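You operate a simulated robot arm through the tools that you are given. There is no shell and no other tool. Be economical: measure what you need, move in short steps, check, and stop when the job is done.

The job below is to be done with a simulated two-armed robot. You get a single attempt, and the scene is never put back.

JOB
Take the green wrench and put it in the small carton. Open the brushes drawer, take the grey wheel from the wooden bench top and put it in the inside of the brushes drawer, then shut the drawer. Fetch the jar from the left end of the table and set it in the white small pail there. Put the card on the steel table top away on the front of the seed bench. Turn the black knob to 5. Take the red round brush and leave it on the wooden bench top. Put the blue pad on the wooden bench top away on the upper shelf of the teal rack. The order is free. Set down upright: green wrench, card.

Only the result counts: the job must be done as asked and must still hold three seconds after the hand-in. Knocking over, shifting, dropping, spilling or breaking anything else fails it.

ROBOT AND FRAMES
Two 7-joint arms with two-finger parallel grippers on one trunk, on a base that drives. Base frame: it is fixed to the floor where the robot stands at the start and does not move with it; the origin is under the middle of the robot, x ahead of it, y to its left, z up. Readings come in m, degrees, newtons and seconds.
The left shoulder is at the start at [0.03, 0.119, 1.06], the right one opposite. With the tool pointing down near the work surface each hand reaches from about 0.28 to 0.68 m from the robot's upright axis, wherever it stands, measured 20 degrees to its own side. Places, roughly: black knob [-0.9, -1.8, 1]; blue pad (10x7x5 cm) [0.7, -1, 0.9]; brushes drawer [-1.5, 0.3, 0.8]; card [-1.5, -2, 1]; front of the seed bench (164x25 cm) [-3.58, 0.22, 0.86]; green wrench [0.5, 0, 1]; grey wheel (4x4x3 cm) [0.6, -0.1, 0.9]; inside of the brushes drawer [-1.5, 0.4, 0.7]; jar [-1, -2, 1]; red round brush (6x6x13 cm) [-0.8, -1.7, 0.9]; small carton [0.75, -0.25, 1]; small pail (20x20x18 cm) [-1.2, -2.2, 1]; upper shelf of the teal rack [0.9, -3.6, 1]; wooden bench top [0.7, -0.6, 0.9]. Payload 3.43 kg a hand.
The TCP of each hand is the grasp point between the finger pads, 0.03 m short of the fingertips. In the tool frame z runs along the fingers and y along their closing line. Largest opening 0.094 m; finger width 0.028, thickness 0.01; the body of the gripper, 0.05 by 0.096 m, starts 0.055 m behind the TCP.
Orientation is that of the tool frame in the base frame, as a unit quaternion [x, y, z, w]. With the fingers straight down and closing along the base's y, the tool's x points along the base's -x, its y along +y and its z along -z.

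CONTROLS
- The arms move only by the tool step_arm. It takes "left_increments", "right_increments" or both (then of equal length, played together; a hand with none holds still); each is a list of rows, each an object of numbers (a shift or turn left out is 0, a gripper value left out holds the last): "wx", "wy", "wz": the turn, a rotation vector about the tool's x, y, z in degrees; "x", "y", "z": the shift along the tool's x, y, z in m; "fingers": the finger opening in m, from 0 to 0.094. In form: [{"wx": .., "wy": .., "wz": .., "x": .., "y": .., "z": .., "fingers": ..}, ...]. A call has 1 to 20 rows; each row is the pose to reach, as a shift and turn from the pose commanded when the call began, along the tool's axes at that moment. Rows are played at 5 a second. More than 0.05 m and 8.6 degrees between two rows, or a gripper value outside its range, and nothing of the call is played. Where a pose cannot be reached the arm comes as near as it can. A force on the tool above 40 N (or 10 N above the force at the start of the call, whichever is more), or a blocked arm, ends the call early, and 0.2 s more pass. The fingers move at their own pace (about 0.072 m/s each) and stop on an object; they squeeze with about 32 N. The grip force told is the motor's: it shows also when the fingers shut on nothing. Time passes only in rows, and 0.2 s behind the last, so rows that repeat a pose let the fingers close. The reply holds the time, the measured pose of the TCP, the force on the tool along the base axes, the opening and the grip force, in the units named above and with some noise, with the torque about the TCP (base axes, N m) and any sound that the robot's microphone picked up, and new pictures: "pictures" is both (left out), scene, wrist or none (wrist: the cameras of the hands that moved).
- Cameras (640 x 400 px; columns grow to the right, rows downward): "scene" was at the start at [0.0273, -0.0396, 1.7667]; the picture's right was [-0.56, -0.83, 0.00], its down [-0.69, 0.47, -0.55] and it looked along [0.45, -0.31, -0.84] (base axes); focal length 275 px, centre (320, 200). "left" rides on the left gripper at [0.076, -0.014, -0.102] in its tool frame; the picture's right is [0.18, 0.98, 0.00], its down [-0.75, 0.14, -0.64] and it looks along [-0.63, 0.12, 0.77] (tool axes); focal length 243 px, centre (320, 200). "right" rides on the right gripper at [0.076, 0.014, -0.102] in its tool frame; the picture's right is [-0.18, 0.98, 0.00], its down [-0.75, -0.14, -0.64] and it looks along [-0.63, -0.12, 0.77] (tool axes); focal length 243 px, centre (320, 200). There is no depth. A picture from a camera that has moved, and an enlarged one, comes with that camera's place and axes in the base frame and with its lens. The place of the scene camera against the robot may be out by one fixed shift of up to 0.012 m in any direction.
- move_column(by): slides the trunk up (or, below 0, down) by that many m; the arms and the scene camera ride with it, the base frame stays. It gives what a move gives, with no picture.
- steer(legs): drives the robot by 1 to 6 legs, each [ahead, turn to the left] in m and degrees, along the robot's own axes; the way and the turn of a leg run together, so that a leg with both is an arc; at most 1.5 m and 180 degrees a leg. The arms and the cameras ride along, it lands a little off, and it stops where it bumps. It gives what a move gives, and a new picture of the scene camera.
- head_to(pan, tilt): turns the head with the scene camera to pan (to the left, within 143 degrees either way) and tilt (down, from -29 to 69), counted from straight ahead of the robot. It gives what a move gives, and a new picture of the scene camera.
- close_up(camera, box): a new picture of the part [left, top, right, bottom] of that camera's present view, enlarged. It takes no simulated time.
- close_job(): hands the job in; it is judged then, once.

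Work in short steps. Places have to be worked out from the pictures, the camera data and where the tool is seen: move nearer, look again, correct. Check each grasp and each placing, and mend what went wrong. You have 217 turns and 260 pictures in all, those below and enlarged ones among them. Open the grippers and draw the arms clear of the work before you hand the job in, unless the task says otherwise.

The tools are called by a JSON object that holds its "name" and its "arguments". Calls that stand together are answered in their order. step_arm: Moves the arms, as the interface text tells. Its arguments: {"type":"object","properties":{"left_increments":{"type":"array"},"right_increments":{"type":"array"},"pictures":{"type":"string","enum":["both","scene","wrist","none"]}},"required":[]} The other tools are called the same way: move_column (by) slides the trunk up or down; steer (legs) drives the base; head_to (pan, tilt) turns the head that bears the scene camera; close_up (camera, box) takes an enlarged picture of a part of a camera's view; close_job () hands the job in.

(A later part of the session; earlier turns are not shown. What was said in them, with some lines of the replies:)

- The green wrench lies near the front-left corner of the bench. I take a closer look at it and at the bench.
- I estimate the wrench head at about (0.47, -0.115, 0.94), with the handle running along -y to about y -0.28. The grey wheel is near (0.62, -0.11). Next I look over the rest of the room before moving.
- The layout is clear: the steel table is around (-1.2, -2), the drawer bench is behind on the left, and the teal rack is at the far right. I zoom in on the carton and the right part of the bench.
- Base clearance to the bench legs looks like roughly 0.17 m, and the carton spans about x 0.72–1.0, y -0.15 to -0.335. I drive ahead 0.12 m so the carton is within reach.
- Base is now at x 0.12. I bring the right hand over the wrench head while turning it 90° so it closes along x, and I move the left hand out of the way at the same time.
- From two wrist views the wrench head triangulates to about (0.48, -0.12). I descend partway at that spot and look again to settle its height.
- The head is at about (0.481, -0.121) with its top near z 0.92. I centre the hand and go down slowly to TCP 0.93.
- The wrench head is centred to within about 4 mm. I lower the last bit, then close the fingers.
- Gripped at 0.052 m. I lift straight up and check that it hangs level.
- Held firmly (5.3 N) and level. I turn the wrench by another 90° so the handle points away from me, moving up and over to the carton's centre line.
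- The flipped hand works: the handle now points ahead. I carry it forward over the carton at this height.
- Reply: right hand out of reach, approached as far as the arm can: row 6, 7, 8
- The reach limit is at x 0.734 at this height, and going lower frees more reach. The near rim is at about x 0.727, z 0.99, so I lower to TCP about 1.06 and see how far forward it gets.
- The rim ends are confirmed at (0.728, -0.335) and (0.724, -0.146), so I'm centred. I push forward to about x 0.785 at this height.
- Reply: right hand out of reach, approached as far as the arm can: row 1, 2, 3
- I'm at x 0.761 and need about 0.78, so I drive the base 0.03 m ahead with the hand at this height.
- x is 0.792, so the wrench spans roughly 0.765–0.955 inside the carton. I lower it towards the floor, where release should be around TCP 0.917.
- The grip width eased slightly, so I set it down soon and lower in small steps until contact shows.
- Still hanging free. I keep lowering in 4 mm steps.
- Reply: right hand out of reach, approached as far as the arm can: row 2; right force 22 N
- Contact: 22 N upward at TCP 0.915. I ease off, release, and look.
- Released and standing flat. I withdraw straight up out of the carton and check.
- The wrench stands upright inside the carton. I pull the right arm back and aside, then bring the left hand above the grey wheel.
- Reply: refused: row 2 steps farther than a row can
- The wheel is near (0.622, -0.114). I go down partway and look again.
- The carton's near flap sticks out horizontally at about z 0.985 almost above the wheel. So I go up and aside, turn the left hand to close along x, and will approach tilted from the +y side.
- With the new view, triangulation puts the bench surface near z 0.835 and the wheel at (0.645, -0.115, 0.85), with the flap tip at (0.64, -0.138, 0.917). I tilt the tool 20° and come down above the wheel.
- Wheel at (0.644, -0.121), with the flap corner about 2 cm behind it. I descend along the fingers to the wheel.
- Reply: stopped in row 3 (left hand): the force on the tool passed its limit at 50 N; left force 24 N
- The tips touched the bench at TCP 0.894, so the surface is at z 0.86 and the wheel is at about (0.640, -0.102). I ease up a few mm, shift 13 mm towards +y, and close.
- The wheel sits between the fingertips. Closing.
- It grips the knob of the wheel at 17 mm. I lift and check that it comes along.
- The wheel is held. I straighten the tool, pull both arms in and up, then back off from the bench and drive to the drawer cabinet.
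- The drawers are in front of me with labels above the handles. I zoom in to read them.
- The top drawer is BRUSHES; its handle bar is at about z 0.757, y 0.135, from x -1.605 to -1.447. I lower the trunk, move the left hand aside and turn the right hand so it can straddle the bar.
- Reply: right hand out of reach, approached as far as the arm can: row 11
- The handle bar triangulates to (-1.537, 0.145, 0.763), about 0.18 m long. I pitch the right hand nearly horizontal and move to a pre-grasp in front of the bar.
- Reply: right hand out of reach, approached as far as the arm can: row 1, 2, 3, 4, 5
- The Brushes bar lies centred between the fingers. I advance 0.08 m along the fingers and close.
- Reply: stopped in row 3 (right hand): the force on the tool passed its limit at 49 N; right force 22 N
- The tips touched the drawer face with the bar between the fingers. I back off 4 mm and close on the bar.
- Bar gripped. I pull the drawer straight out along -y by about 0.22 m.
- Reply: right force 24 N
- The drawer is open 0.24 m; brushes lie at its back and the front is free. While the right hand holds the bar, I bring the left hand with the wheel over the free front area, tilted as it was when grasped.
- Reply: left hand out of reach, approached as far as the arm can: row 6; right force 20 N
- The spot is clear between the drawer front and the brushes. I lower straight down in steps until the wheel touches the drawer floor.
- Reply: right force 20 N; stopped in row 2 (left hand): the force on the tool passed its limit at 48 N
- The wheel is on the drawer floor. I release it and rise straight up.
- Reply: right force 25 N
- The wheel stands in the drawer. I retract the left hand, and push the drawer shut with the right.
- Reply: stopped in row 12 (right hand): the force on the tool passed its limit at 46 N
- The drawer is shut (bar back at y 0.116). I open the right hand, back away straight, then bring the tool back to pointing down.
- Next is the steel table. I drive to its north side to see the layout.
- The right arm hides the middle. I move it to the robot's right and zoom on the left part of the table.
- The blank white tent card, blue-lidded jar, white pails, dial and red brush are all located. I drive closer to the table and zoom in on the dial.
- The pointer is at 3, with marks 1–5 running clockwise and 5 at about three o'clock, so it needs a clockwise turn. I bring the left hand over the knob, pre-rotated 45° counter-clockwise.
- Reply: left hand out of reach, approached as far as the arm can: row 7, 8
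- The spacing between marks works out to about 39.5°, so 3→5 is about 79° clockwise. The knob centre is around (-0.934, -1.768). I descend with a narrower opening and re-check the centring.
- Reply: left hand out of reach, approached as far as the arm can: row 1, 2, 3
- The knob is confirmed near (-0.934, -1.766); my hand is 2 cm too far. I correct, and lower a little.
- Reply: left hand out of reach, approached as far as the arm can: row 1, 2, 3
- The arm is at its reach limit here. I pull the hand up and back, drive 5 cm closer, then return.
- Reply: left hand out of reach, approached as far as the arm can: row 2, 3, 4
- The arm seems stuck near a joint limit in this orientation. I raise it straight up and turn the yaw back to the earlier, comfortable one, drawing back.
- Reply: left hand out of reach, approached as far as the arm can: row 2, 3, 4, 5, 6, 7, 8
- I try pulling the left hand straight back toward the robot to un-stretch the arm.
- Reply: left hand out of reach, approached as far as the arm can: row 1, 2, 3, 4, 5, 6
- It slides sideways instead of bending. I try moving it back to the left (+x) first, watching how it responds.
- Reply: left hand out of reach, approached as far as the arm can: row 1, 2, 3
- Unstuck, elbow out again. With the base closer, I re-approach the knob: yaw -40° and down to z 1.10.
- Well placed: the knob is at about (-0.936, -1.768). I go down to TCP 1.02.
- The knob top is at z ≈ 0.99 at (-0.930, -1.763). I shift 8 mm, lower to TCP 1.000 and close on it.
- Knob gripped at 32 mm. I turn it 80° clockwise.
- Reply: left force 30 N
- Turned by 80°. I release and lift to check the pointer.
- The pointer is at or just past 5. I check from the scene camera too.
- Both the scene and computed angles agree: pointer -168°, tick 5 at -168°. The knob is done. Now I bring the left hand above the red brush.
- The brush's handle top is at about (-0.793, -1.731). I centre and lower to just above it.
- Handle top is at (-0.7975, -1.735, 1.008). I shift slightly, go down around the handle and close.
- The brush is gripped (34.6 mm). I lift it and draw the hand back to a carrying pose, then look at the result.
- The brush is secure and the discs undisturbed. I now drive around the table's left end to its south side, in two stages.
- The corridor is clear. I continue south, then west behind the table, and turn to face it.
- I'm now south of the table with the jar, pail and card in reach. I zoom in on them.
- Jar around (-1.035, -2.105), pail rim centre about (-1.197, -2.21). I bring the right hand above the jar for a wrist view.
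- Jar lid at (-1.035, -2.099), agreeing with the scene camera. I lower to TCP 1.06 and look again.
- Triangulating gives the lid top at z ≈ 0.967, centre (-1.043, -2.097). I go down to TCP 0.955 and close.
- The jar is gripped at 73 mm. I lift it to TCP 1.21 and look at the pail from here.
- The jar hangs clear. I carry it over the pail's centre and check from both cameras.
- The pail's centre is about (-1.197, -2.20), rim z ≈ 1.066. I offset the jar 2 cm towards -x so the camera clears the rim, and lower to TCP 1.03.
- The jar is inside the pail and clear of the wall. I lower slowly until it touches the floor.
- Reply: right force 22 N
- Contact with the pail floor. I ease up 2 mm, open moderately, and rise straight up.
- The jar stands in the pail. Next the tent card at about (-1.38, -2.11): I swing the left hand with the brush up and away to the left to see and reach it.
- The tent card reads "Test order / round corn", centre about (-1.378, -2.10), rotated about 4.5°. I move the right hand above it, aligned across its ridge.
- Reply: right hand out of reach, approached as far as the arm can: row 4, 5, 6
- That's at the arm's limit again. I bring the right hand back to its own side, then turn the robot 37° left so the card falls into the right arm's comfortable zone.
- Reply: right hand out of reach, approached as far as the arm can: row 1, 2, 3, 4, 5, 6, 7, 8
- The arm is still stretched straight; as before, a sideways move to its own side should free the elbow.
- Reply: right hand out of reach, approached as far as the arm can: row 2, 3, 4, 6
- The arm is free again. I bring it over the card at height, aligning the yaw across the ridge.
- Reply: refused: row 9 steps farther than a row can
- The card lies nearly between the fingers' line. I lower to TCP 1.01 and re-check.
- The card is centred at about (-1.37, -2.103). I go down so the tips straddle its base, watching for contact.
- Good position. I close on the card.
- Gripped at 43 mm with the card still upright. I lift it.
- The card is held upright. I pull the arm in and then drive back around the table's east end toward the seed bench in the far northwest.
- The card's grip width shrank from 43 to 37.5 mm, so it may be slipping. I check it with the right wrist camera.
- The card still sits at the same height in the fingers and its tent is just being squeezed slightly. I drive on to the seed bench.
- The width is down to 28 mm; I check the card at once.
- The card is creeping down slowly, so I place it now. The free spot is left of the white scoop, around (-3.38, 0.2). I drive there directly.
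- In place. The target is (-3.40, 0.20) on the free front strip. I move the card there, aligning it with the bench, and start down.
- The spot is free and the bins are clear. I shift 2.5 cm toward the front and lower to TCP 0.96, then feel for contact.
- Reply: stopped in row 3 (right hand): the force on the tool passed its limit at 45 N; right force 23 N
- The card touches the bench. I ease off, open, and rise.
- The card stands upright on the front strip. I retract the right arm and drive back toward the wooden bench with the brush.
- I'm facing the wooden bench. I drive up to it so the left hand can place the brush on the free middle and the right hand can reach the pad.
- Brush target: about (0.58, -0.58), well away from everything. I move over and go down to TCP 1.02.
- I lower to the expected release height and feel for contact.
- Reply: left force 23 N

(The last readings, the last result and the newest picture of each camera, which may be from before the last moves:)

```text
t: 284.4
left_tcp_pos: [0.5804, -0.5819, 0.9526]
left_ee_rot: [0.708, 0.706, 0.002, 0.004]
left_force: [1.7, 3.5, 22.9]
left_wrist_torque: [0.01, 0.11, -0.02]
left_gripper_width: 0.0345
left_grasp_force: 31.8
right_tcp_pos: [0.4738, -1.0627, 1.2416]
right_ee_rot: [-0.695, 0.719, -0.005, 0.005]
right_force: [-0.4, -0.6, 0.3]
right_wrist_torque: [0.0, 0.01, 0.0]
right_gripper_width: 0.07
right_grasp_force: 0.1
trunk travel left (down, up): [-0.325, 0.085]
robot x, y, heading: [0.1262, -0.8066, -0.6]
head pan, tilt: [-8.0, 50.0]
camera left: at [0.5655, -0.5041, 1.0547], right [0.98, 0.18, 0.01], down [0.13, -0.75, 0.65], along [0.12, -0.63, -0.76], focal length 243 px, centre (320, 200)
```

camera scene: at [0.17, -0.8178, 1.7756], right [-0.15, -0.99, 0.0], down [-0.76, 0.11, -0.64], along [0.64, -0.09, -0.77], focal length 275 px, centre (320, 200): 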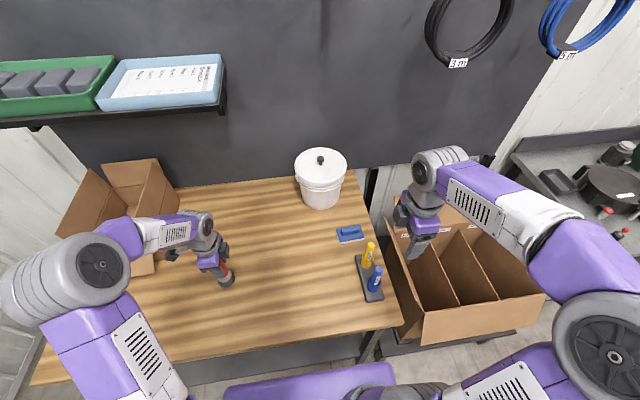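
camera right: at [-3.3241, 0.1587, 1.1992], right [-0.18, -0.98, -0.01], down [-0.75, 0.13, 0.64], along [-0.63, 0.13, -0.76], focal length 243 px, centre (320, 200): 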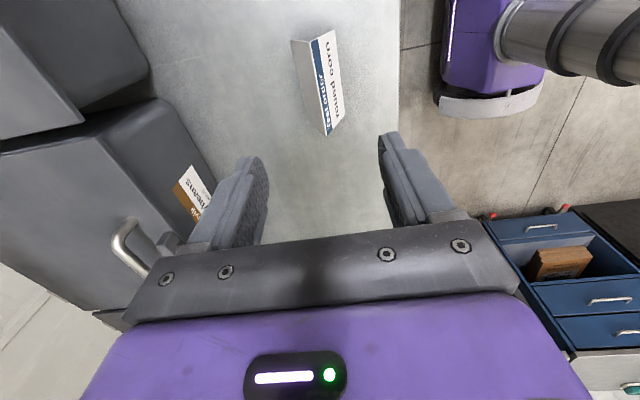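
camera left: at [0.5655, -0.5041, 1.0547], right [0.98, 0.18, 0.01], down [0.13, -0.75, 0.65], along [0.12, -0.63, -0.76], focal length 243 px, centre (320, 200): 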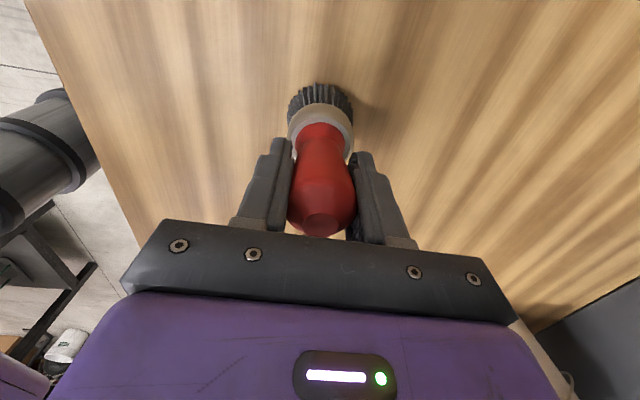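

The brush stands on the bench. I release it and rise.

{"name": "step_arm", "arguments": {"left_increments": [{"z": -0.003}, {"z": -0.003, "fingers": 0.085}, {"z": -0.003, "fingers": 0.085}, {"z": -0.003, "fingers": 0.085}, {"z": -0.04}, {"z": -0.08}, {"z": -0.12}, {"z": -0.16}, {"z": -0.2}, {"z": -0.24, "x": 0.02}, {"z": -0.28, "x": 0.05}]}}

{"name": "close_up", "arguments": {"camera": "scene", "box": [290, 200, 410, 310]}}

```text
t: 286.9
left_tcp_pos: [0.5792, -0.5287, 1.2321]
left_ee_rot: [0.709, 0.705, 0.0, 0.003]
left_force: [0.0, 0.0, 0.0]
left_wrist_torque: [-0.03, 0.02, -0.01]
left_gripper_width: 0.0852
left_grasp_force: 0.0
right_tcp_pos: [0.4723, -1.0627, 1.241]
right_ee_rot: [-0.695, 0.719, -0.005, 0.005]
right_force: [0.0, 0.5, -0.2]
right_wrist_torque: [0.01, -0.01, -0.02]
right_gripper_width: 0.0702
right_grasp_force: 0.0
trunk travel left (down, up): [-0.325, 0.085]
robot x, y, heading: [0.1223, -0.8051, -0.6]
head pan, tilt: [-8.0, 50.0]
camera scene: at [0.1684, -0.8178, 1.7757], right [-0.15, -0.99, 0.0], down [-0.76, 0.11, -0.64], along [0.64, -0.09, -0.77], focal length 275 px, centre (320, 200)
camera left: at [0.5649, -0.452, 1.3339], right [0.98, 0.18, 0.0], down [0.13, -0.75, 0.65], along [0.12, -0.63, -0.76], focal length 243 px, centre (320, 200)
```

scene: 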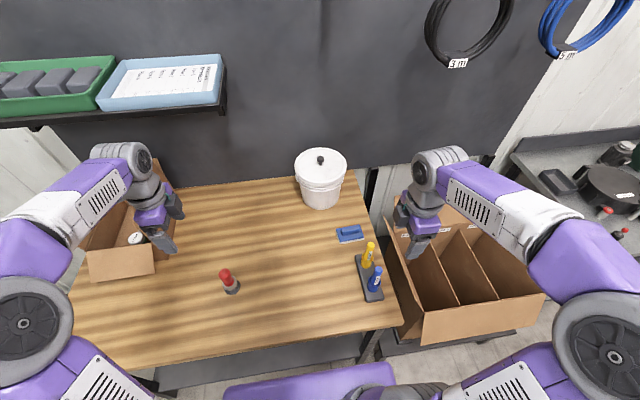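
left: 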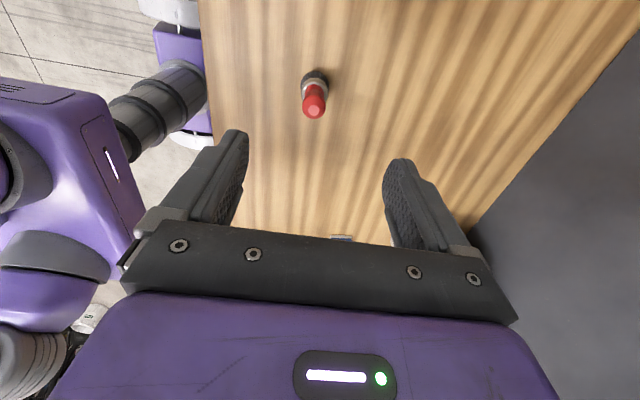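

```text
3.64 times, centred on (350, 255) of scene
camera zoom: at [0.1684, -0.8178, 1.7757], right [-0.15, -0.99, 0.0], down [-0.76, 0.11, -0.64], along [0.64, -0.09, -0.77], focal length 1002 px, centre (211, 0)
```

zoom: 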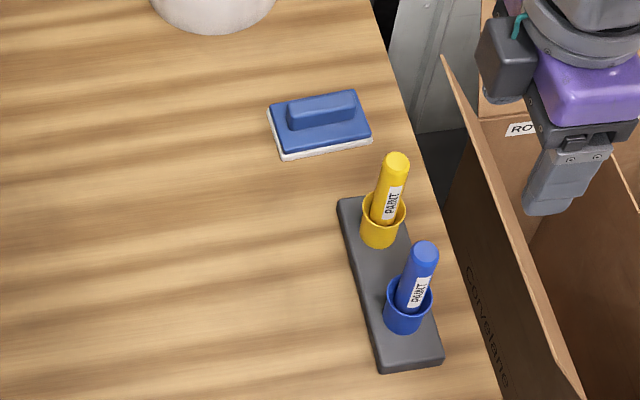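

The brush stands upright on the bench. The pad is at about (0.705, -1.015) with its ridge nearly along y. I move the right hand above it, closing across the ridge.

{"name": "step_arm", "arguments": {"right_increments": [{"wz": -1.6, "x": -0.009, "y": -0.039, "fingers": 0.09}, {"wz": -3.2, "x": -0.019, "y": -0.077}, {"wz": -4.8, "x": -0.028, "y": -0.116}, {"wz": -6.4, "x": -0.037, "y": -0.154}, {"wz": -8, "x": -0.047, "y": -0.193}, {"wz": -9.6, "x": -0.056, "y": -0.231}, {"wz": -9.6, "x": -0.056, "y": -0.231, "z": 0.05}, {"wz": -9.6, "x": -0.056, "y": -0.231, "z": 0.1}], "pictures": "wrist"}}

```text
t: 288.6
left_tcp_pos: [0.5817, -0.5296, 1.2307]
left_ee_rot: [0.709, 0.706, 0.0, 0.004]
left_force: [1.3, 1.3, -0.6]
left_wrist_torque: [-0.01, 0.01, -0.01]
left_gripper_width: 0.0849
left_grasp_force: 0.0
right_tcp_pos: [0.7098, -1.0148, 1.1451]
right_ee_rot: [0.754, -0.657, 0.005, -0.004]
right_force: [0.3, 1.2, -0.1]
right_wrist_torque: [-0.02, 0.04, 0.02]
right_gripper_width: 0.0903
right_grasp_force: 0.0
trunk travel left (down, up): [-0.325, 0.085]
robot x, y, heading: [0.1232, -0.8087, -0.6]
head pan, tilt: [-8.0, 50.0]
camera right: at [0.7063, -1.0935, 1.247], right [-1.0, 0.05, -0.01], down [0.03, 0.77, 0.64], along [0.04, 0.64, -0.77], focal length 243 px, centre (320, 200)
```

right: 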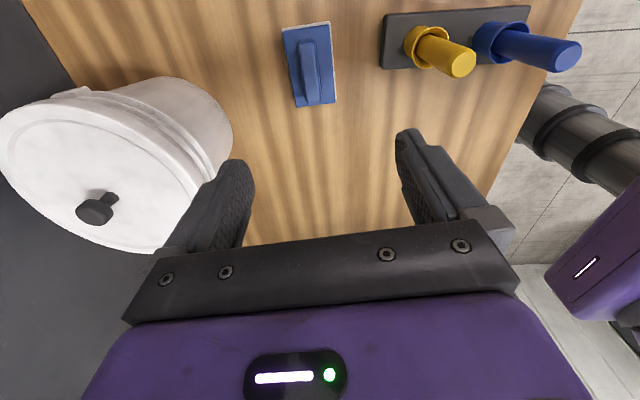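

Pad centre refined to (0.726, -1.028). I correct and descend to TCP 0.99.

{"name": "step_arm", "arguments": {"right_increments": [{"wz": 2, "x": 0.015, "y": -0.014, "z": 0.03}, {"wz": 3, "x": 0.015, "y": -0.014, "z": 0.075}, {"wz": 3, "x": 0.015, "y": -0.014, "z": 0.12}, {"wz": 3, "x": 0.015, "y": -0.014, "z": 0.155}], "pictures": "wrist"}}

```text
t: 289.6
left_tcp_pos: [0.5803, -0.5311, 1.2311]
left_ee_rot: [0.709, 0.705, 0.0, 0.004]
left_force: [1.1, -0.3, -0.1]
left_wrist_torque: [0.01, 0.01, 0.04]
left_gripper_width: 0.0851
left_grasp_force: 0.1
right_tcp_pos: [0.7258, -1.0253, 0.9911]
right_ee_rot: [0.735, -0.678, 0.005, -0.003]
right_force: [0.7, -0.5, 0.3]
right_wrist_torque: [0.02, -0.01, 0.02]
right_gripper_width: 0.0898
right_grasp_force: 0.0
trunk travel left (down, up): [-0.325, 0.085]
robot x, y, heading: [0.121, -0.8087, -0.9]
head pan, tilt: [-8.0, 50.0]
camera right: at [0.7163, -1.1028, 1.0943], right [-0.99, 0.1, -0.01], down [0.07, 0.76, 0.64], along [0.08, 0.64, -0.77], focal length 243 px, centre (320, 200)
```

right: 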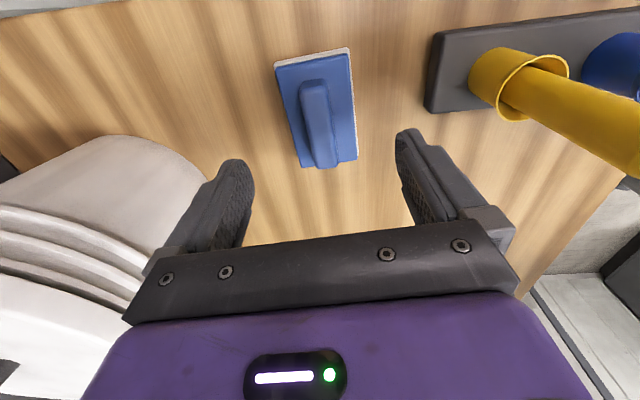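

Well aligned over the ridge. I go down to TCP 0.917 and close on the ridge.

{"name": "step_arm", "arguments": {"right_increments": [{"z": 0.04}, {"z": 0.065}, {"z": 0.074}, {"z": 0.074, "fingers": 0.01}, {"z": 0.074, "fingers": 0.01}, {"z": 0.074, "fingers": 0.01}, {"z": 0.074, "fingers": 0.01}], "pictures": "wrist"}}

```text
t: 291.2
left_tcp_pos: [0.5799, -0.5294, 1.2316]
left_ee_rot: [0.709, 0.705, 0.001, 0.003]
left_force: [-0.1, 0.7, 0.6]
left_wrist_torque: [-0.01, 0.04, -0.02]
left_gripper_width: 0.085
left_grasp_force: 0.1
right_tcp_pos: [0.7265, -1.0253, 0.9178]
right_ee_rot: [0.735, -0.678, 0.005, -0.005]
right_force: [0.1, -0.7, 0.9]
right_wrist_torque: [-0.04, 0.11, -0.02]
right_gripper_width: 0.0212
right_grasp_force: 31.9
trunk travel left (down, up): [-0.325, 0.085]
robot x, y, heading: [0.1253, -0.809, -0.5]
head pan, tilt: [-8.0, 50.0]
camera right: at [0.7166, -1.1031, 1.0207], right [-0.99, 0.1, -0.01], down [0.07, 0.76, 0.64], along [0.08, 0.64, -0.77], focal length 243 px, centre (320, 200)
```

right: 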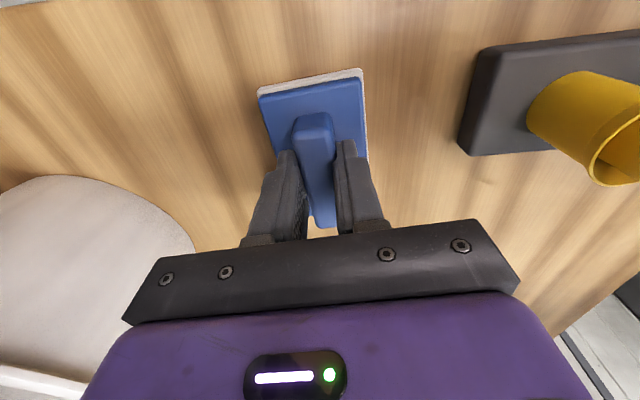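

The ridge is gripped at 21 mm. I lift straight up, then draw both arms back toward the robot.

{"name": "step_arm", "arguments": {"right_increments": [{"z": -0.03}, {"z": -0.07}, {"z": -0.11}, {"z": -0.15}, {"z": -0.19}, {"z": -0.23}, {"z": -0.27}, {"z": -0.31}, {"z": -0.32, "y": 0.04}, {"z": -0.32, "y": 0.08}, {"z": -0.32, "y": 0.12}, {"z": -0.32, "y": 0.16}, {"z": -0.32, "y": 0.2}, {"z": -0.32, "y": 0.24}], "left_increments": [{"z": 0}, {"z": 0}, {"z": 0}, {"z": 0}, {"z": 0}, {"z": 0}, {"z": 0}, {"z": 0}, {"y": -0.03, "z": -0.01}, {"y": -0.06, "z": -0.02}, {"y": -0.09, "z": -0.03}, {"y": -0.12, "z": -0.04}, {"y": -0.15, "z": -0.04}, {"y": -0.18, "z": -0.04}]}}

```text
t: 294.2
left_tcp_pos: [0.3947, -0.531, 1.2709]
left_ee_rot: [0.709, 0.705, 0.003, 0.004]
left_force: [-0.3, 0.2, 0.6]
left_wrist_torque: [-0.01, -0.04, 0.02]
left_gripper_width: 0.0849
left_grasp_force: 0.0
right_tcp_pos: [0.4799, -1.0447, 1.2354]
right_ee_rot: [0.735, -0.678, 0.007, -0.005]
right_force: [-0.3, 0.2, -0.5]
right_wrist_torque: [0.01, -0.05, -0.02]
right_gripper_width: 0.0211
right_grasp_force: 32.5
trunk travel left (down, up): [-0.325, 0.085]
robot x, y, heading: [0.1235, -0.8061, -0.5]
head pan, tilt: [-8.0, 50.0]
camera scene: at [0.1646, -0.8187, 1.7758], right [-0.15, -0.99, 0.0], down [-0.76, 0.11, -0.64], along [0.64, -0.09, -0.76], focal length 275 px, centre (320, 200)
camera right: at [0.4694, -1.1225, 1.3382], right [-0.99, 0.1, -0.02], down [0.07, 0.76, 0.64], along [0.08, 0.64, -0.77], focal length 243 px, centre (320, 200)
camera left: at [0.3802, -0.453, 1.3729], right [0.98, 0.18, 0.01], down [0.13, -0.75, 0.65], along [0.12, -0.63, -0.76], focal length 243 px, centre (320, 200)
```

scene: 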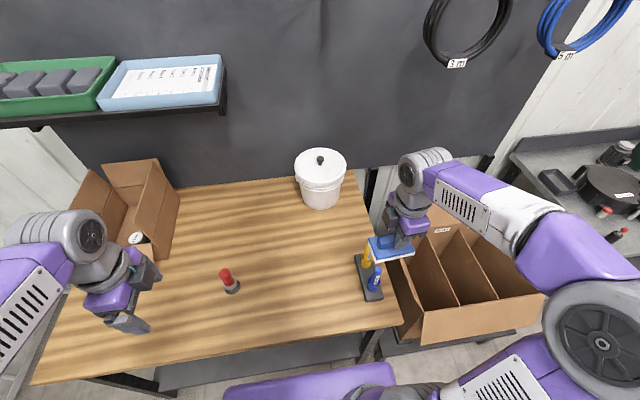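
right: 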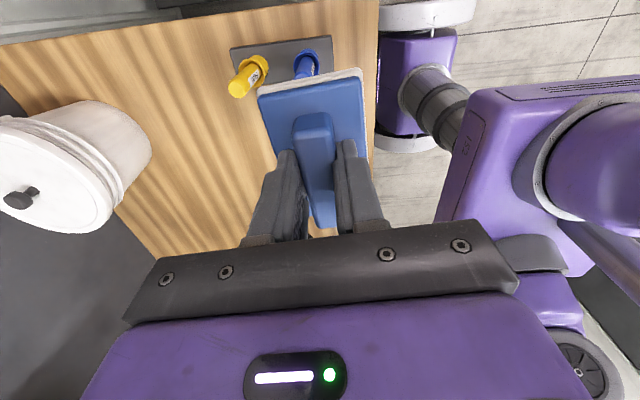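
left: 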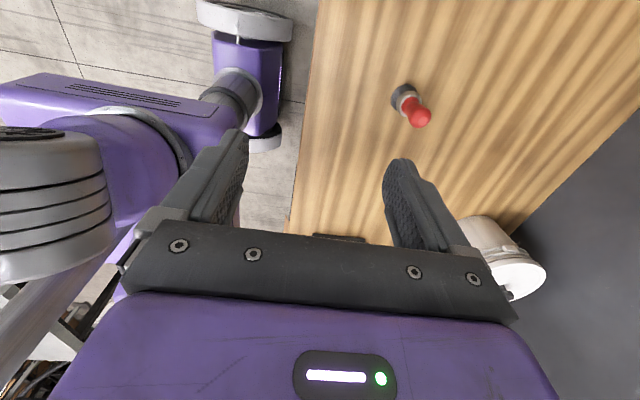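

The pad is held firmly. I back off and drive south down the corridor toward the teal rack, then look at it.

{"name": "steer", "arguments": {"legs": [[-0.22, 0], [0, -89.5], [1.5, 0], [0.5, 0]]}}

{"name": "head_to", "arguments": {"pan": 35, "tilt": 20}}

```text
t: 309.3
left_tcp_pos: [0.2526, -3.0786, 1.271]
left_ee_rot: [1.0, 0.016, -0.002, 0.003]
left_force: [0.6, -1.0, -0.3]
left_wrist_torque: [-0.02, 0.01, -0.03]
left_gripper_width: 0.0851
left_grasp_force: 0.0
right_tcp_pos: [-0.2578, -3.1814, 1.2351]
right_ee_rot: [-0.06, 0.998, -0.006, -0.002]
right_force: [1.0, -0.2, -0.3]
right_wrist_torque: [0.0, 0.08, -0.01]
right_gripper_width: 0.0213
right_grasp_force: 31.7
trunk travel left (down, up): [-0.325, 0.085]
robot x, y, heading: [-0.0338, -2.8168, -88.5]
head pan, tilt: [-8.0, 50.0]
camera scene: at [-0.0443, -2.8619, 1.7756], right [-0.99, 0.11, 0.0], down [0.09, 0.76, -0.64], along [-0.07, -0.64, -0.77], focal length 275 px, centre (320, 200)
```

scene: 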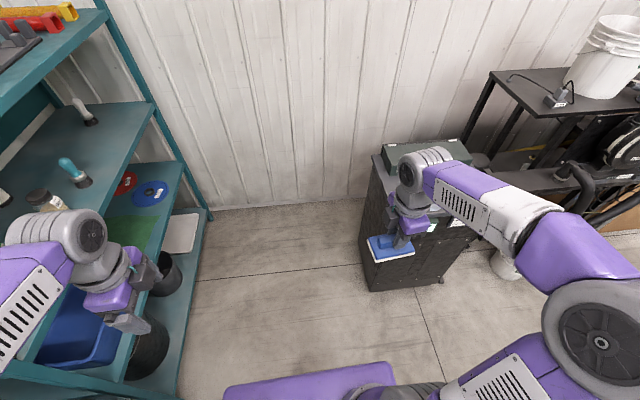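

```text
t: 310.4
left_tcp_pos: [0.2525, -3.0791, 1.2699]
left_ee_rot: [1.0, 0.015, -0.001, 0.002]
left_force: [-1.0, -0.1, -0.4]
left_wrist_torque: [0.0, 0.01, 0.01]
left_gripper_width: 0.0853
left_grasp_force: 0.0
right_tcp_pos: [-0.2584, -3.1826, 1.2342]
right_ee_rot: [-0.06, 0.998, -0.007, -0.001]
right_force: [0.4, 0.9, -1.0]
right_wrist_torque: [-0.02, -0.03, -0.02]
right_gripper_width: 0.0213
right_grasp_force: 31.6
trunk travel left (down, up): [-0.325, 0.085]
robot x, y, heading: [-0.0328, -2.8129, -88.4]
head pan, tilt: [35.0, 20.0]
camera scene: at [0.0198, -2.8602, 1.8212], right [-0.8, -0.6, 0.0], down [-0.2, 0.28, -0.94], along [0.56, -0.75, -0.34], focal length 275 px, centre (320, 200)
```

scene: 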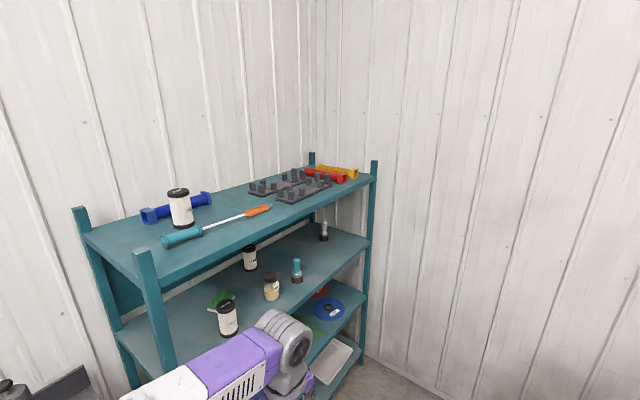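

The upper shelf (second level) is at about z 1.04, front edge x ≈ 0.645, with a free spot near (0.74, -3.80). The top shelf above sits at about 1.44. I drive to a stand in front of it, facing the rack.

{"name": "steer", "arguments": {"legs": [[0, 11], [0.78, 0], [0, 77]]}}

{"name": "head_to", "arguments": {"pan": -15, "tilt": 35}}

```text
t: 318.7
left_tcp_pos: [0.4125, -3.3027, 1.2712]
left_ee_rot: [0.702, 0.712, 0.0, 0.004]
left_force: [0.3, -0.4, 0.2]
left_wrist_torque: [0.02, 0.0, 0.01]
left_gripper_width: 0.0852
left_grasp_force: 0.1
right_tcp_pos: [0.5081, -3.8141, 1.2341]
right_ee_rot: [0.742, -0.67, 0.005, -0.005]
right_force: [-0.9, 0.3, -1.6]
right_wrist_torque: [-0.02, 0.0, -0.01]
right_gripper_width: 0.0211
right_grasp_force: 31.6
trunk travel left (down, up): [-0.325, 0.085]
robot x, y, heading: [0.1442, -3.5844, 0.9]
head pan, tilt: [35.0, 20.0]
camera scene: at [0.1886, -3.531, 1.8212], right [0.58, -0.81, 0.0], down [-0.28, -0.2, -0.94], along [0.76, 0.55, -0.34], focal length 275 px, centre (320, 200)
```

scene: 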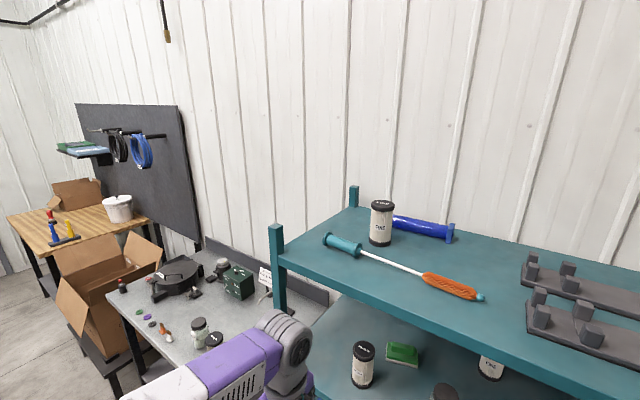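

```text
t: 319.9
left_tcp_pos: [0.4119, -3.3027, 1.2702]
left_ee_rot: [0.702, 0.713, 0.0, 0.003]
left_force: [-0.3, -0.1, 0.0]
left_wrist_torque: [0.02, 0.01, 0.02]
left_gripper_width: 0.0851
left_grasp_force: 0.0
right_tcp_pos: [0.5072, -3.8155, 1.2354]
right_ee_rot: [0.743, -0.67, 0.005, -0.005]
right_force: [0.2, 0.3, -0.1]
right_wrist_torque: [-0.02, -0.03, -0.04]
right_gripper_width: 0.0214
right_grasp_force: 31.7
trunk travel left (down, up): [-0.325, 0.085]
robot x, y, heading: [0.1429, -3.5833, 0.7]
head pan, tilt: [-15.0, 35.0]
camera scene: at [0.1983, -3.6071, 1.7974], right [-0.25, -0.97, 0.0], down [-0.56, 0.14, -0.82], along [0.79, -0.2, -0.57], focal length 275 px, centre (320, 200)
```

scene: 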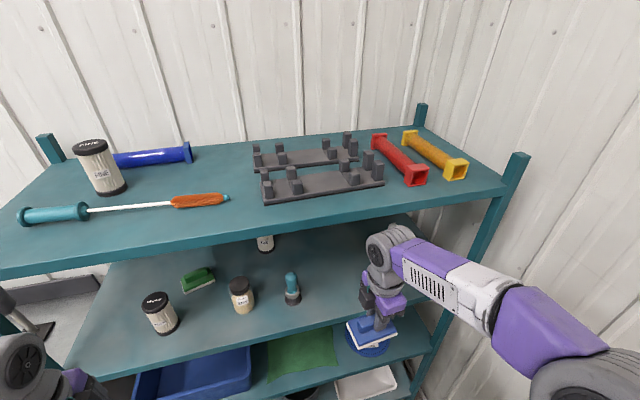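

A good view: the free spot is right of the teal brush. I zoom in to measure shelf edges and heights.

{"name": "close_up", "arguments": {"camera": "scene", "box": [270, 180, 530, 370]}}

{"name": "close_up", "arguments": {"camera": "right", "box": [0, 0, 640, 400]}}

```text
2.11 times, centred on (400, 275) of scene
camera zoom: at [0.1983, -3.6071, 1.7974], right [-0.25, -0.97, 0.0], down [-0.56, 0.14, -0.82], along [0.79, -0.2, -0.57], focal length 580 px, centre (152, 42)
```

zoom: 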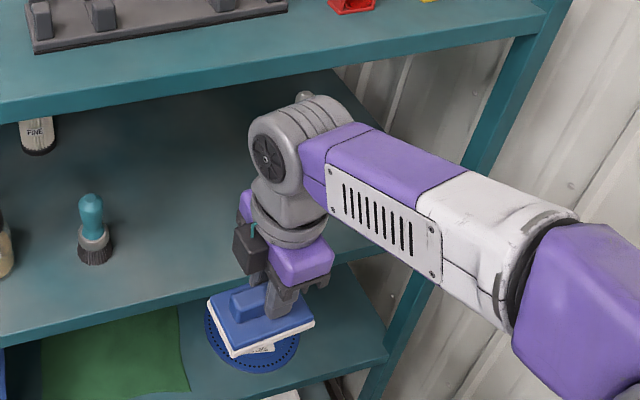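

```text
1.00 times, centred on (320, 200) of right (not enlarged: the box is as wide or as high as the picture)
camera zoom: at [0.4996, -3.8928, 1.3373], right [-1.0, 0.08, -0.01], down [0.05, 0.76, 0.64], along [0.06, 0.64, -0.77], focal length 243 px, centre (320, 200)
```

zoom: 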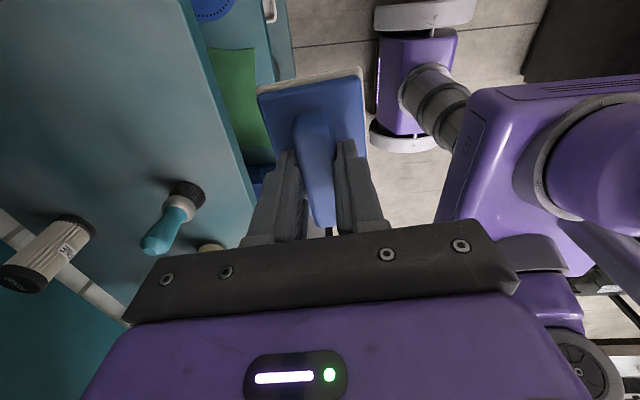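

The gap between shelves runs from about 1.013 to 1.39, and the wrist joint top is about 0.26 above the TCP, so entering at TCP 1.092 leaves room above and below. I lower in front of the rack first.

{"name": "step_arm", "arguments": {"right_increments": [{"z": 0.04}, {"z": 0.08}, {"z": 0.12}, {"z": 0.143}], "pictures": "none"}}

{"name": "head_to", "arguments": {"pan": -28, "tilt": 42}}

{"name": "close_up", "arguments": {"camera": "left", "box": [0, 0, 640, 400]}}

```text
t: 320.9
left_tcp_pos: [0.4142, -3.3032, 1.2703]
left_ee_rot: [0.702, 0.712, 0.0, 0.004]
left_force: [-0.3, 0.0, -0.3]
left_wrist_torque: [-0.03, 0.02, 0.01]
left_gripper_width: 0.0851
left_grasp_force: 0.0
right_tcp_pos: [0.5111, -3.8139, 1.0916]
right_ee_rot: [0.742, -0.67, 0.005, -0.004]
right_force: [0.0, -0.9, -0.7]
right_wrist_torque: [0.0, -0.01, 0.0]
right_gripper_width: 0.0211
right_grasp_force: 32.3
trunk travel left (down, up): [-0.325, 0.085]
robot x, y, heading: [0.1451, -3.5833, 0.6]
head pan, tilt: [-15.0, 35.0]
```

```text
t: 321.6
left_tcp_pos: [0.4126, -3.3027, 1.2708]
left_ee_rot: [0.702, 0.713, 0.001, 0.003]
left_force: [-0.1, 0.0, 0.4]
left_wrist_torque: [0.02, 0.02, 0.0]
left_gripper_width: 0.0849
left_grasp_force: 0.1
right_tcp_pos: [0.5117, -3.8145, 1.0922]
right_ee_rot: [0.742, -0.67, 0.005, -0.004]
right_force: [0.2, -0.3, -1.1]
right_wrist_torque: [0.01, 0.03, 0.01]
right_gripper_width: 0.0211
right_grasp_force: 32.1
trunk travel left (down, up): [-0.325, 0.085]
robot x, y, heading: [0.1451, -3.584, 0.6]
head pan, tilt: [-28.0, 42.0]
camera scene: at [0.1872, -3.6237, 1.7869], right [-0.46, -0.89, 0.0], down [-0.59, 0.31, -0.74], along [0.66, -0.34, -0.67], focal length 275 px, centre (320, 200)
```

scene: 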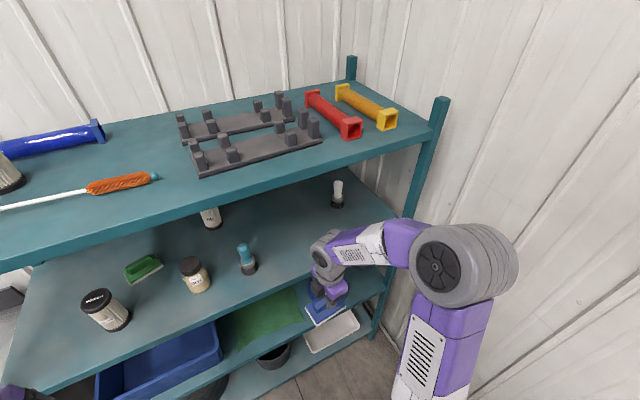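

```text
1.00 times, centred on (320, 200) of left (not enlarged: the box is as wide or as high as the picture)
camera zoom: at [0.3969, -3.2253, 1.3721], right [0.98, 0.2, 0.01], down [0.15, -0.75, 0.64], along [0.13, -0.63, -0.76], focal length 243 px, centre (320, 200)
```

zoom: 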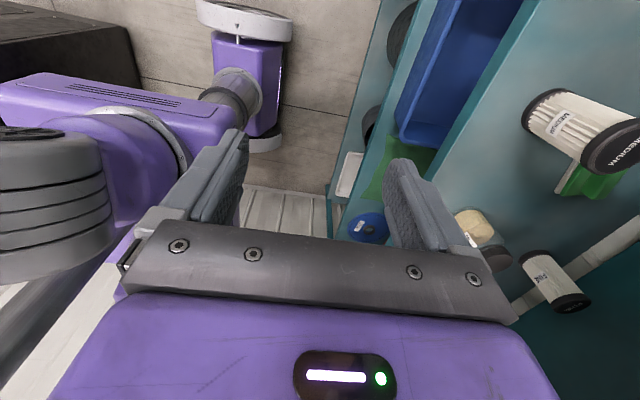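

I advance toward the shelf edge and check the pad's height against it.

{"name": "step_arm", "arguments": {"right_increments": [{"x": 0.004, "y": -0.035}, {"x": 0.008, "y": -0.075}], "pictures": "wrist"}}

{"name": "close_up", "arguments": {"camera": "scene", "box": [260, 180, 420, 330]}}

```text
t: 322.2
left_tcp_pos: [0.4141, -3.3019, 1.2697]
left_ee_rot: [0.701, 0.713, 0.0, 0.003]
left_force: [-0.7, -0.1, -0.2]
left_wrist_torque: [0.0, 0.04, -0.03]
left_gripper_width: 0.0851
left_grasp_force: 0.1
right_tcp_pos: [0.5855, -3.8159, 1.093]
right_ee_rot: [0.742, -0.67, 0.005, -0.004]
right_force: [0.8, 0.3, -1.5]
right_wrist_torque: [-0.02, -0.02, 0.02]
right_gripper_width: 0.0212
right_grasp_force: 31.9
trunk travel left (down, up): [-0.325, 0.085]
robot x, y, heading: [0.1448, -3.5839, 0.5]
head pan, tilt: [-28.0, 42.0]
camera right: at [0.5774, -3.8935, 1.1959], right [-1.0, 0.08, -0.01], down [0.06, 0.76, 0.64], along [0.06, 0.64, -0.77], focal length 243 px, centre (320, 200)
```

right: 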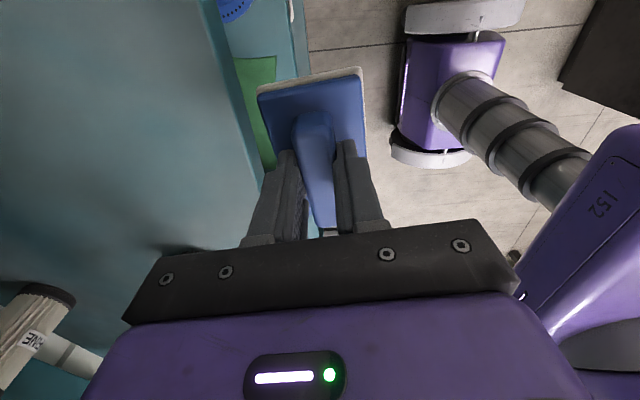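

```text
2.67 times, centred on (340, 255) of scene
camera zoom: at [0.1887, -3.6238, 1.7868], right [-0.46, -0.89, 0.0], down [-0.6, 0.31, -0.74], along [0.66, -0.34, -0.67], focal length 734 px, centre (267, 53)
```

zoom: 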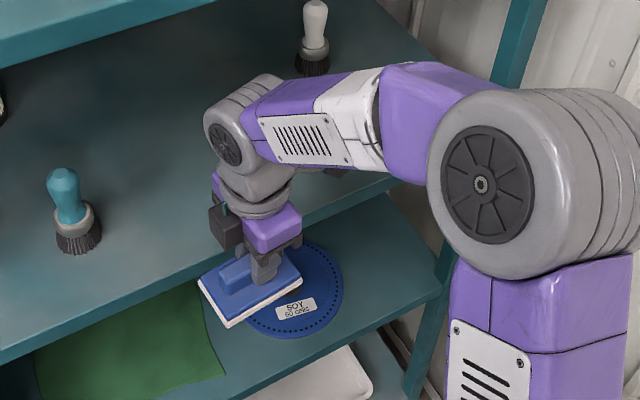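

Triangulating the edge from two wrist views gives a shelf height nearer 1.04, so I raise to TCP 1.11 and move in slowly so that just the front of the pad is over the shelf.

{"name": "step_arm", "arguments": {"right_increments": [{"z": -0.018}, {"x": 0.004, "y": -0.035, "z": -0.018}, {"x": 0.007, "y": -0.07, "z": -0.018}], "pictures": "wrist"}}

{"name": "close_up", "arguments": {"camera": "scene", "box": [260, 160, 420, 310]}}

```text
t: 323.1
left_tcp_pos: [0.4135, -3.303, 1.2694]
left_ee_rot: [0.702, 0.713, 0.0, 0.004]
left_force: [0.7, 0.1, -0.3]
left_wrist_torque: [0.02, 0.0, 0.01]
left_gripper_width: 0.0852
left_grasp_force: 0.0
right_tcp_pos: [0.6558, -3.8163, 1.1111]
right_ee_rot: [0.742, -0.67, 0.004, -0.005]
right_force: [0.6, 0.3, -1.5]
right_wrist_torque: [-0.02, 0.0, 0.0]
right_gripper_width: 0.0211
right_grasp_force: 32.5
trunk travel left (down, up): [-0.325, 0.085]
robot x, y, heading: [0.1455, -3.5849, 0.9]
head pan, tilt: [-28.0, 42.0]
camera right: at [0.6487, -3.8948, 1.2146], right [-1.0, 0.08, -0.01], down [0.06, 0.76, 0.64], along [0.06, 0.64, -0.77], focal length 243 px, centre (320, 200)
```

right: 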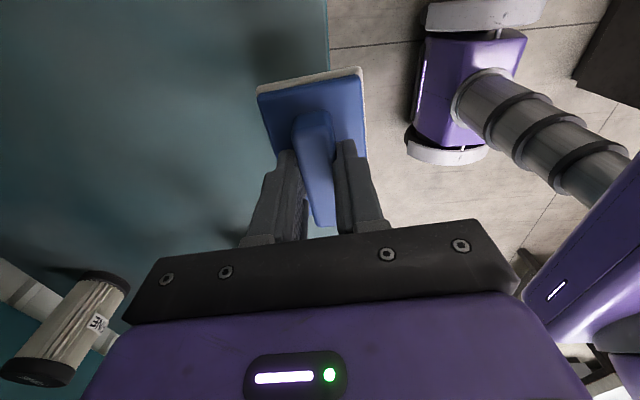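

```text
2.67 times, centred on (340, 235) of scene
camera zoom: at [0.1884, -3.6236, 1.7868], right [-0.46, -0.89, 0.0], down [-0.59, 0.31, -0.74], along [0.66, -0.34, -0.67], focal length 734 px, centre (267, 107)
```

zoom: 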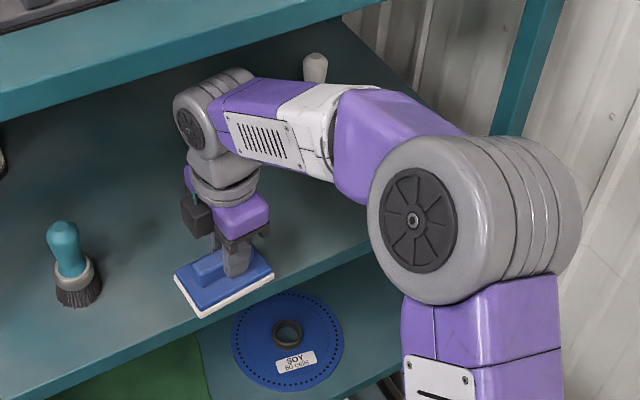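

The edge is now directly below the view: x = 0.647, which makes the shelf height 1.008. I lower to TCP 1.085, advance to x 0.72, and then feel down for contact.

{"name": "step_arm", "arguments": {"right_increments": [{"z": 0.013}, {"z": 0.026}, {"x": 0.003, "y": -0.03, "z": 0.026}, {"x": 0.007, "y": -0.068, "z": 0.026}]}}

```text
t: 324.1
left_tcp_pos: [0.4146, -3.3023, 1.2696]
left_ee_rot: [0.701, 0.713, 0.001, 0.002]
left_force: [-0.5, -0.2, -0.4]
left_wrist_torque: [0.02, 0.01, -0.01]
left_gripper_width: 0.085
left_grasp_force: 0.1
right_tcp_pos: [0.724, -3.8162, 1.087]
right_ee_rot: [0.742, -0.67, 0.005, -0.003]
right_force: [0.5, -0.9, -1.6]
right_wrist_torque: [0.01, -0.01, -0.03]
right_gripper_width: 0.021
right_grasp_force: 32.5
trunk travel left (down, up): [-0.325, 0.085]
robot x, y, heading: [0.1453, -3.5822, 0.4]
head pan, tilt: [-28.0, 42.0]
camera scene: at [0.1889, -3.6237, 1.7868], right [-0.46, -0.89, 0.0], down [-0.6, 0.31, -0.74], along [0.66, -0.34, -0.67], focal length 275 px, centre (320, 200)
camera right: at [0.7155, -3.8946, 1.1901], right [-1.0, 0.08, -0.01], down [0.06, 0.76, 0.64], along [0.06, 0.64, -0.77], focal length 243 px, centre (320, 200)
```

scene: 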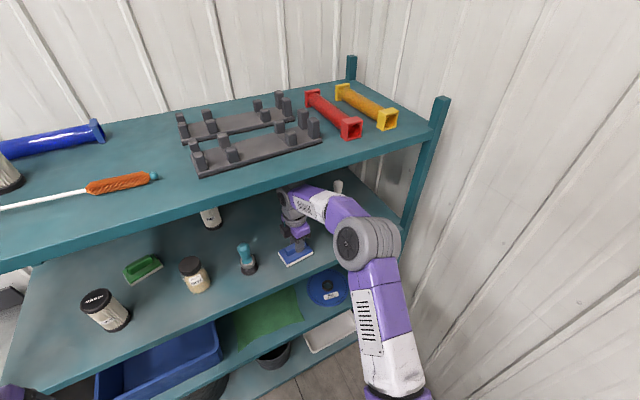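
right: 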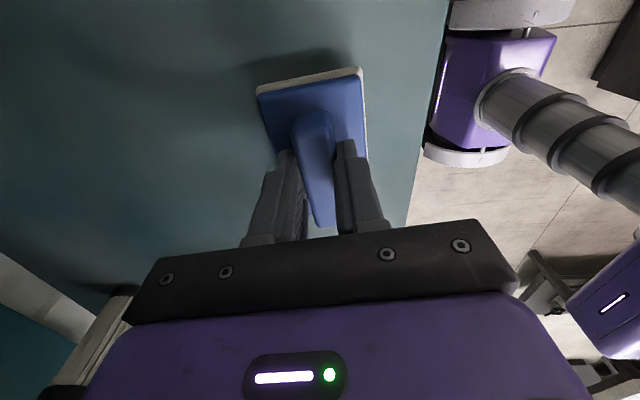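

The pad is fully over the shelf with no contact above. I lower slowly until it touches.

{"name": "step_arm", "arguments": {"right_increments": [{"z": 0.006}, {"z": 0.012}, {"z": 0.018}, {"z": 0.023}, {"z": 0.028}], "pictures": "none"}}

```text
t: 325.1
left_tcp_pos: [0.4104, -3.3031, 1.2706]
left_ee_rot: [0.702, 0.713, 0.001, 0.003]
left_force: [-0.1, -0.3, 0.5]
left_wrist_torque: [0.03, -0.01, 0.03]
left_gripper_width: 0.0848
left_grasp_force: 0.1
right_tcp_pos: [0.724, -3.8166, 1.0724]
right_ee_rot: [0.741, -0.671, 0.01, -0.008]
right_force: [-6.2, 0.7, 15.7]
right_wrist_torque: [-0.19, 0.87, -0.13]
right_gripper_width: 0.0216
right_grasp_force: 31.8
trunk travel left (down, up): [-0.325, 0.085]
robot x, y, heading: [0.1441, -3.5845, 0.6]
head pan, tilt: [-28.0, 42.0]
stopped in row 4 (right hand): the force on the tool passed its limit at 45 N (the readings are from after the stop); the commanded pose is now the measured one
```

Contact at TCP 1.072. I ease off, open the fingers moderately, and look before leaving.

{"name": "step_arm", "arguments": {"right_increments": [{"z": -0.003}, {"z": -0.003, "fingers": 0.05}, {"z": -0.003, "fingers": 0.05}, {"z": -0.003, "fingers": 0.05}], "pictures": "wrist"}}

```text
t: 326.1
left_tcp_pos: [0.4123, -3.303, 1.2705]
left_ee_rot: [0.702, 0.712, 0.001, 0.003]
left_force: [-0.9, 0.2, -0.2]
left_wrist_torque: [0.01, 0.01, 0.03]
left_gripper_width: 0.0849
left_grasp_force: 0.1
right_tcp_pos: [0.726, -3.8158, 1.0731]
right_ee_rot: [0.742, -0.67, 0.008, -0.008]
right_force: [0.5, -0.2, 0.2]
right_wrist_torque: [0.0, 0.01, -0.02]
right_gripper_width: 0.0499
right_grasp_force: 0.1
trunk travel left (down, up): [-0.325, 0.085]
robot x, y, heading: [0.1472, -3.5869, 0.9]
head pan, tilt: [-28.0, 42.0]
camera right: at [0.7159, -3.8942, 1.1757], right [-1.0, 0.08, -0.02], down [0.05, 0.76, 0.64], along [0.07, 0.64, -0.77], focal length 243 px, centre (320, 200)
```

right: 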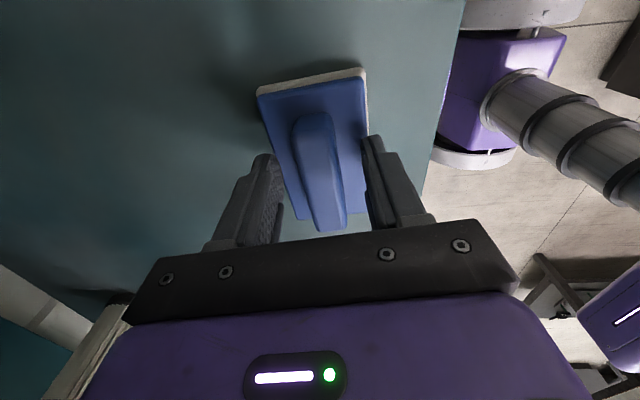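

Released and flat. To avoid the shelf above, I slide the fingers off along the ridge, then draw straight back out.

{"name": "step_arm", "arguments": {"right_increments": [{"x": 0.02, "z": -0.008}, {"x": 0.045, "z": -0.012}, {"x": 0.07, "z": -0.015}, {"x": 0.085, "z": -0.018}, {"x": 0.085, "y": 0.04, "z": -0.018}, {"x": 0.08, "y": 0.08, "z": -0.018}, {"x": 0.07, "y": 0.12, "z": -0.018}, {"x": 0.06, "y": 0.16, "z": -0.02}, {"x": 0.05, "y": 0.2, "z": -0.02}, {"x": 0.04, "y": 0.24, "z": -0.04}, {"x": 0.04, "y": 0.26, "z": -0.08}]}}

{"name": "close_up", "arguments": {"camera": "scene", "box": [220, 190, 420, 320]}}

```text
t: 328.4
left_tcp_pos: [0.4114, -3.3012, 1.2709]
left_ee_rot: [0.701, 0.713, 0.001, 0.003]
left_force: [-0.7, 0.2, 0.7]
left_wrist_torque: [0.03, 0.01, 0.02]
left_gripper_width: 0.085
left_grasp_force: 0.0
right_tcp_pos: [0.4695, -3.8821, 1.1476]
right_ee_rot: [0.742, -0.67, 0.009, -0.007]
right_force: [-1.1, -0.6, -1.3]
right_wrist_torque: [-0.03, -0.05, 0.0]
right_gripper_width: 0.0503
right_grasp_force: 0.0
trunk travel left (down, up): [-0.325, 0.085]
robot x, y, heading: [0.1424, -3.5874, 0.7]
head pan, tilt: [-28.0, 42.0]
camera scene: at [0.1858, -3.6233, 1.7869], right [-0.46, -0.89, 0.0], down [-0.59, 0.31, -0.74], along [0.66, -0.34, -0.67], focal length 275 px, centre (320, 200)
camera right: at [0.4609, -3.9601, 1.2509], right [-1.0, 0.08, -0.02], down [0.05, 0.76, 0.64], along [0.07, 0.64, -0.77], focal length 243 px, centre (320, 200)
```

scene: 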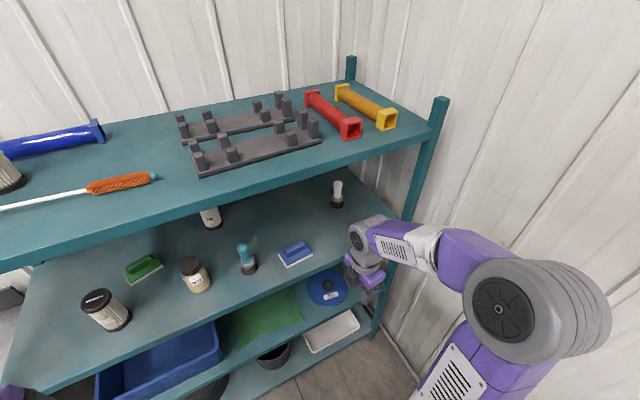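
right: 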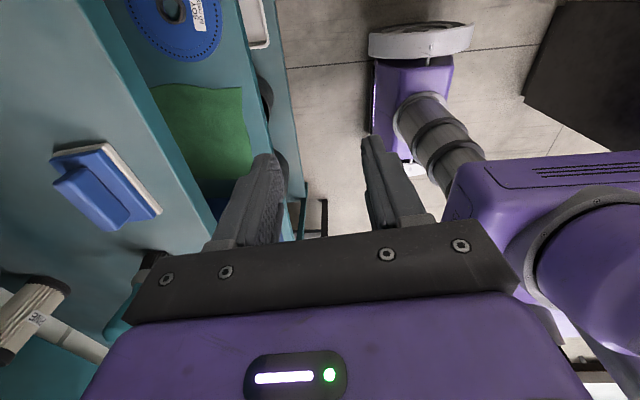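

```text
3.08 times, centred on (320, 255) of scene
camera zoom: at [0.1858, -3.6233, 1.7869], right [-0.46, -0.89, 0.0], down [-0.59, 0.31, -0.74], along [0.66, -0.34, -0.67], focal length 847 px, centre (320, 31)
```

zoom: 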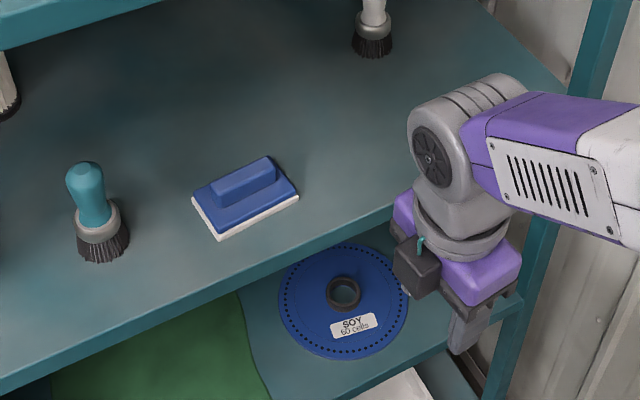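

The pad lies flat on the upper shelf and both grippers are open and clear of the rack. All seven parts were checked as they were done, so I hand in.

{"name": "close_job", "arguments": {}}

```text
The job is handed in.
```

The job is handed in, and all seven parts looked right in the pictures when I finished them:
- The green wrench is upright in the carton.
- The grey wheel is in the shut brushes drawer.
- The jar is in the pail.
- The card is standing on the front of the seed bench.
- The knob points at 5.
- The red brush is on the wooden bench.
- The blue pad is on the rack's upper shelf.
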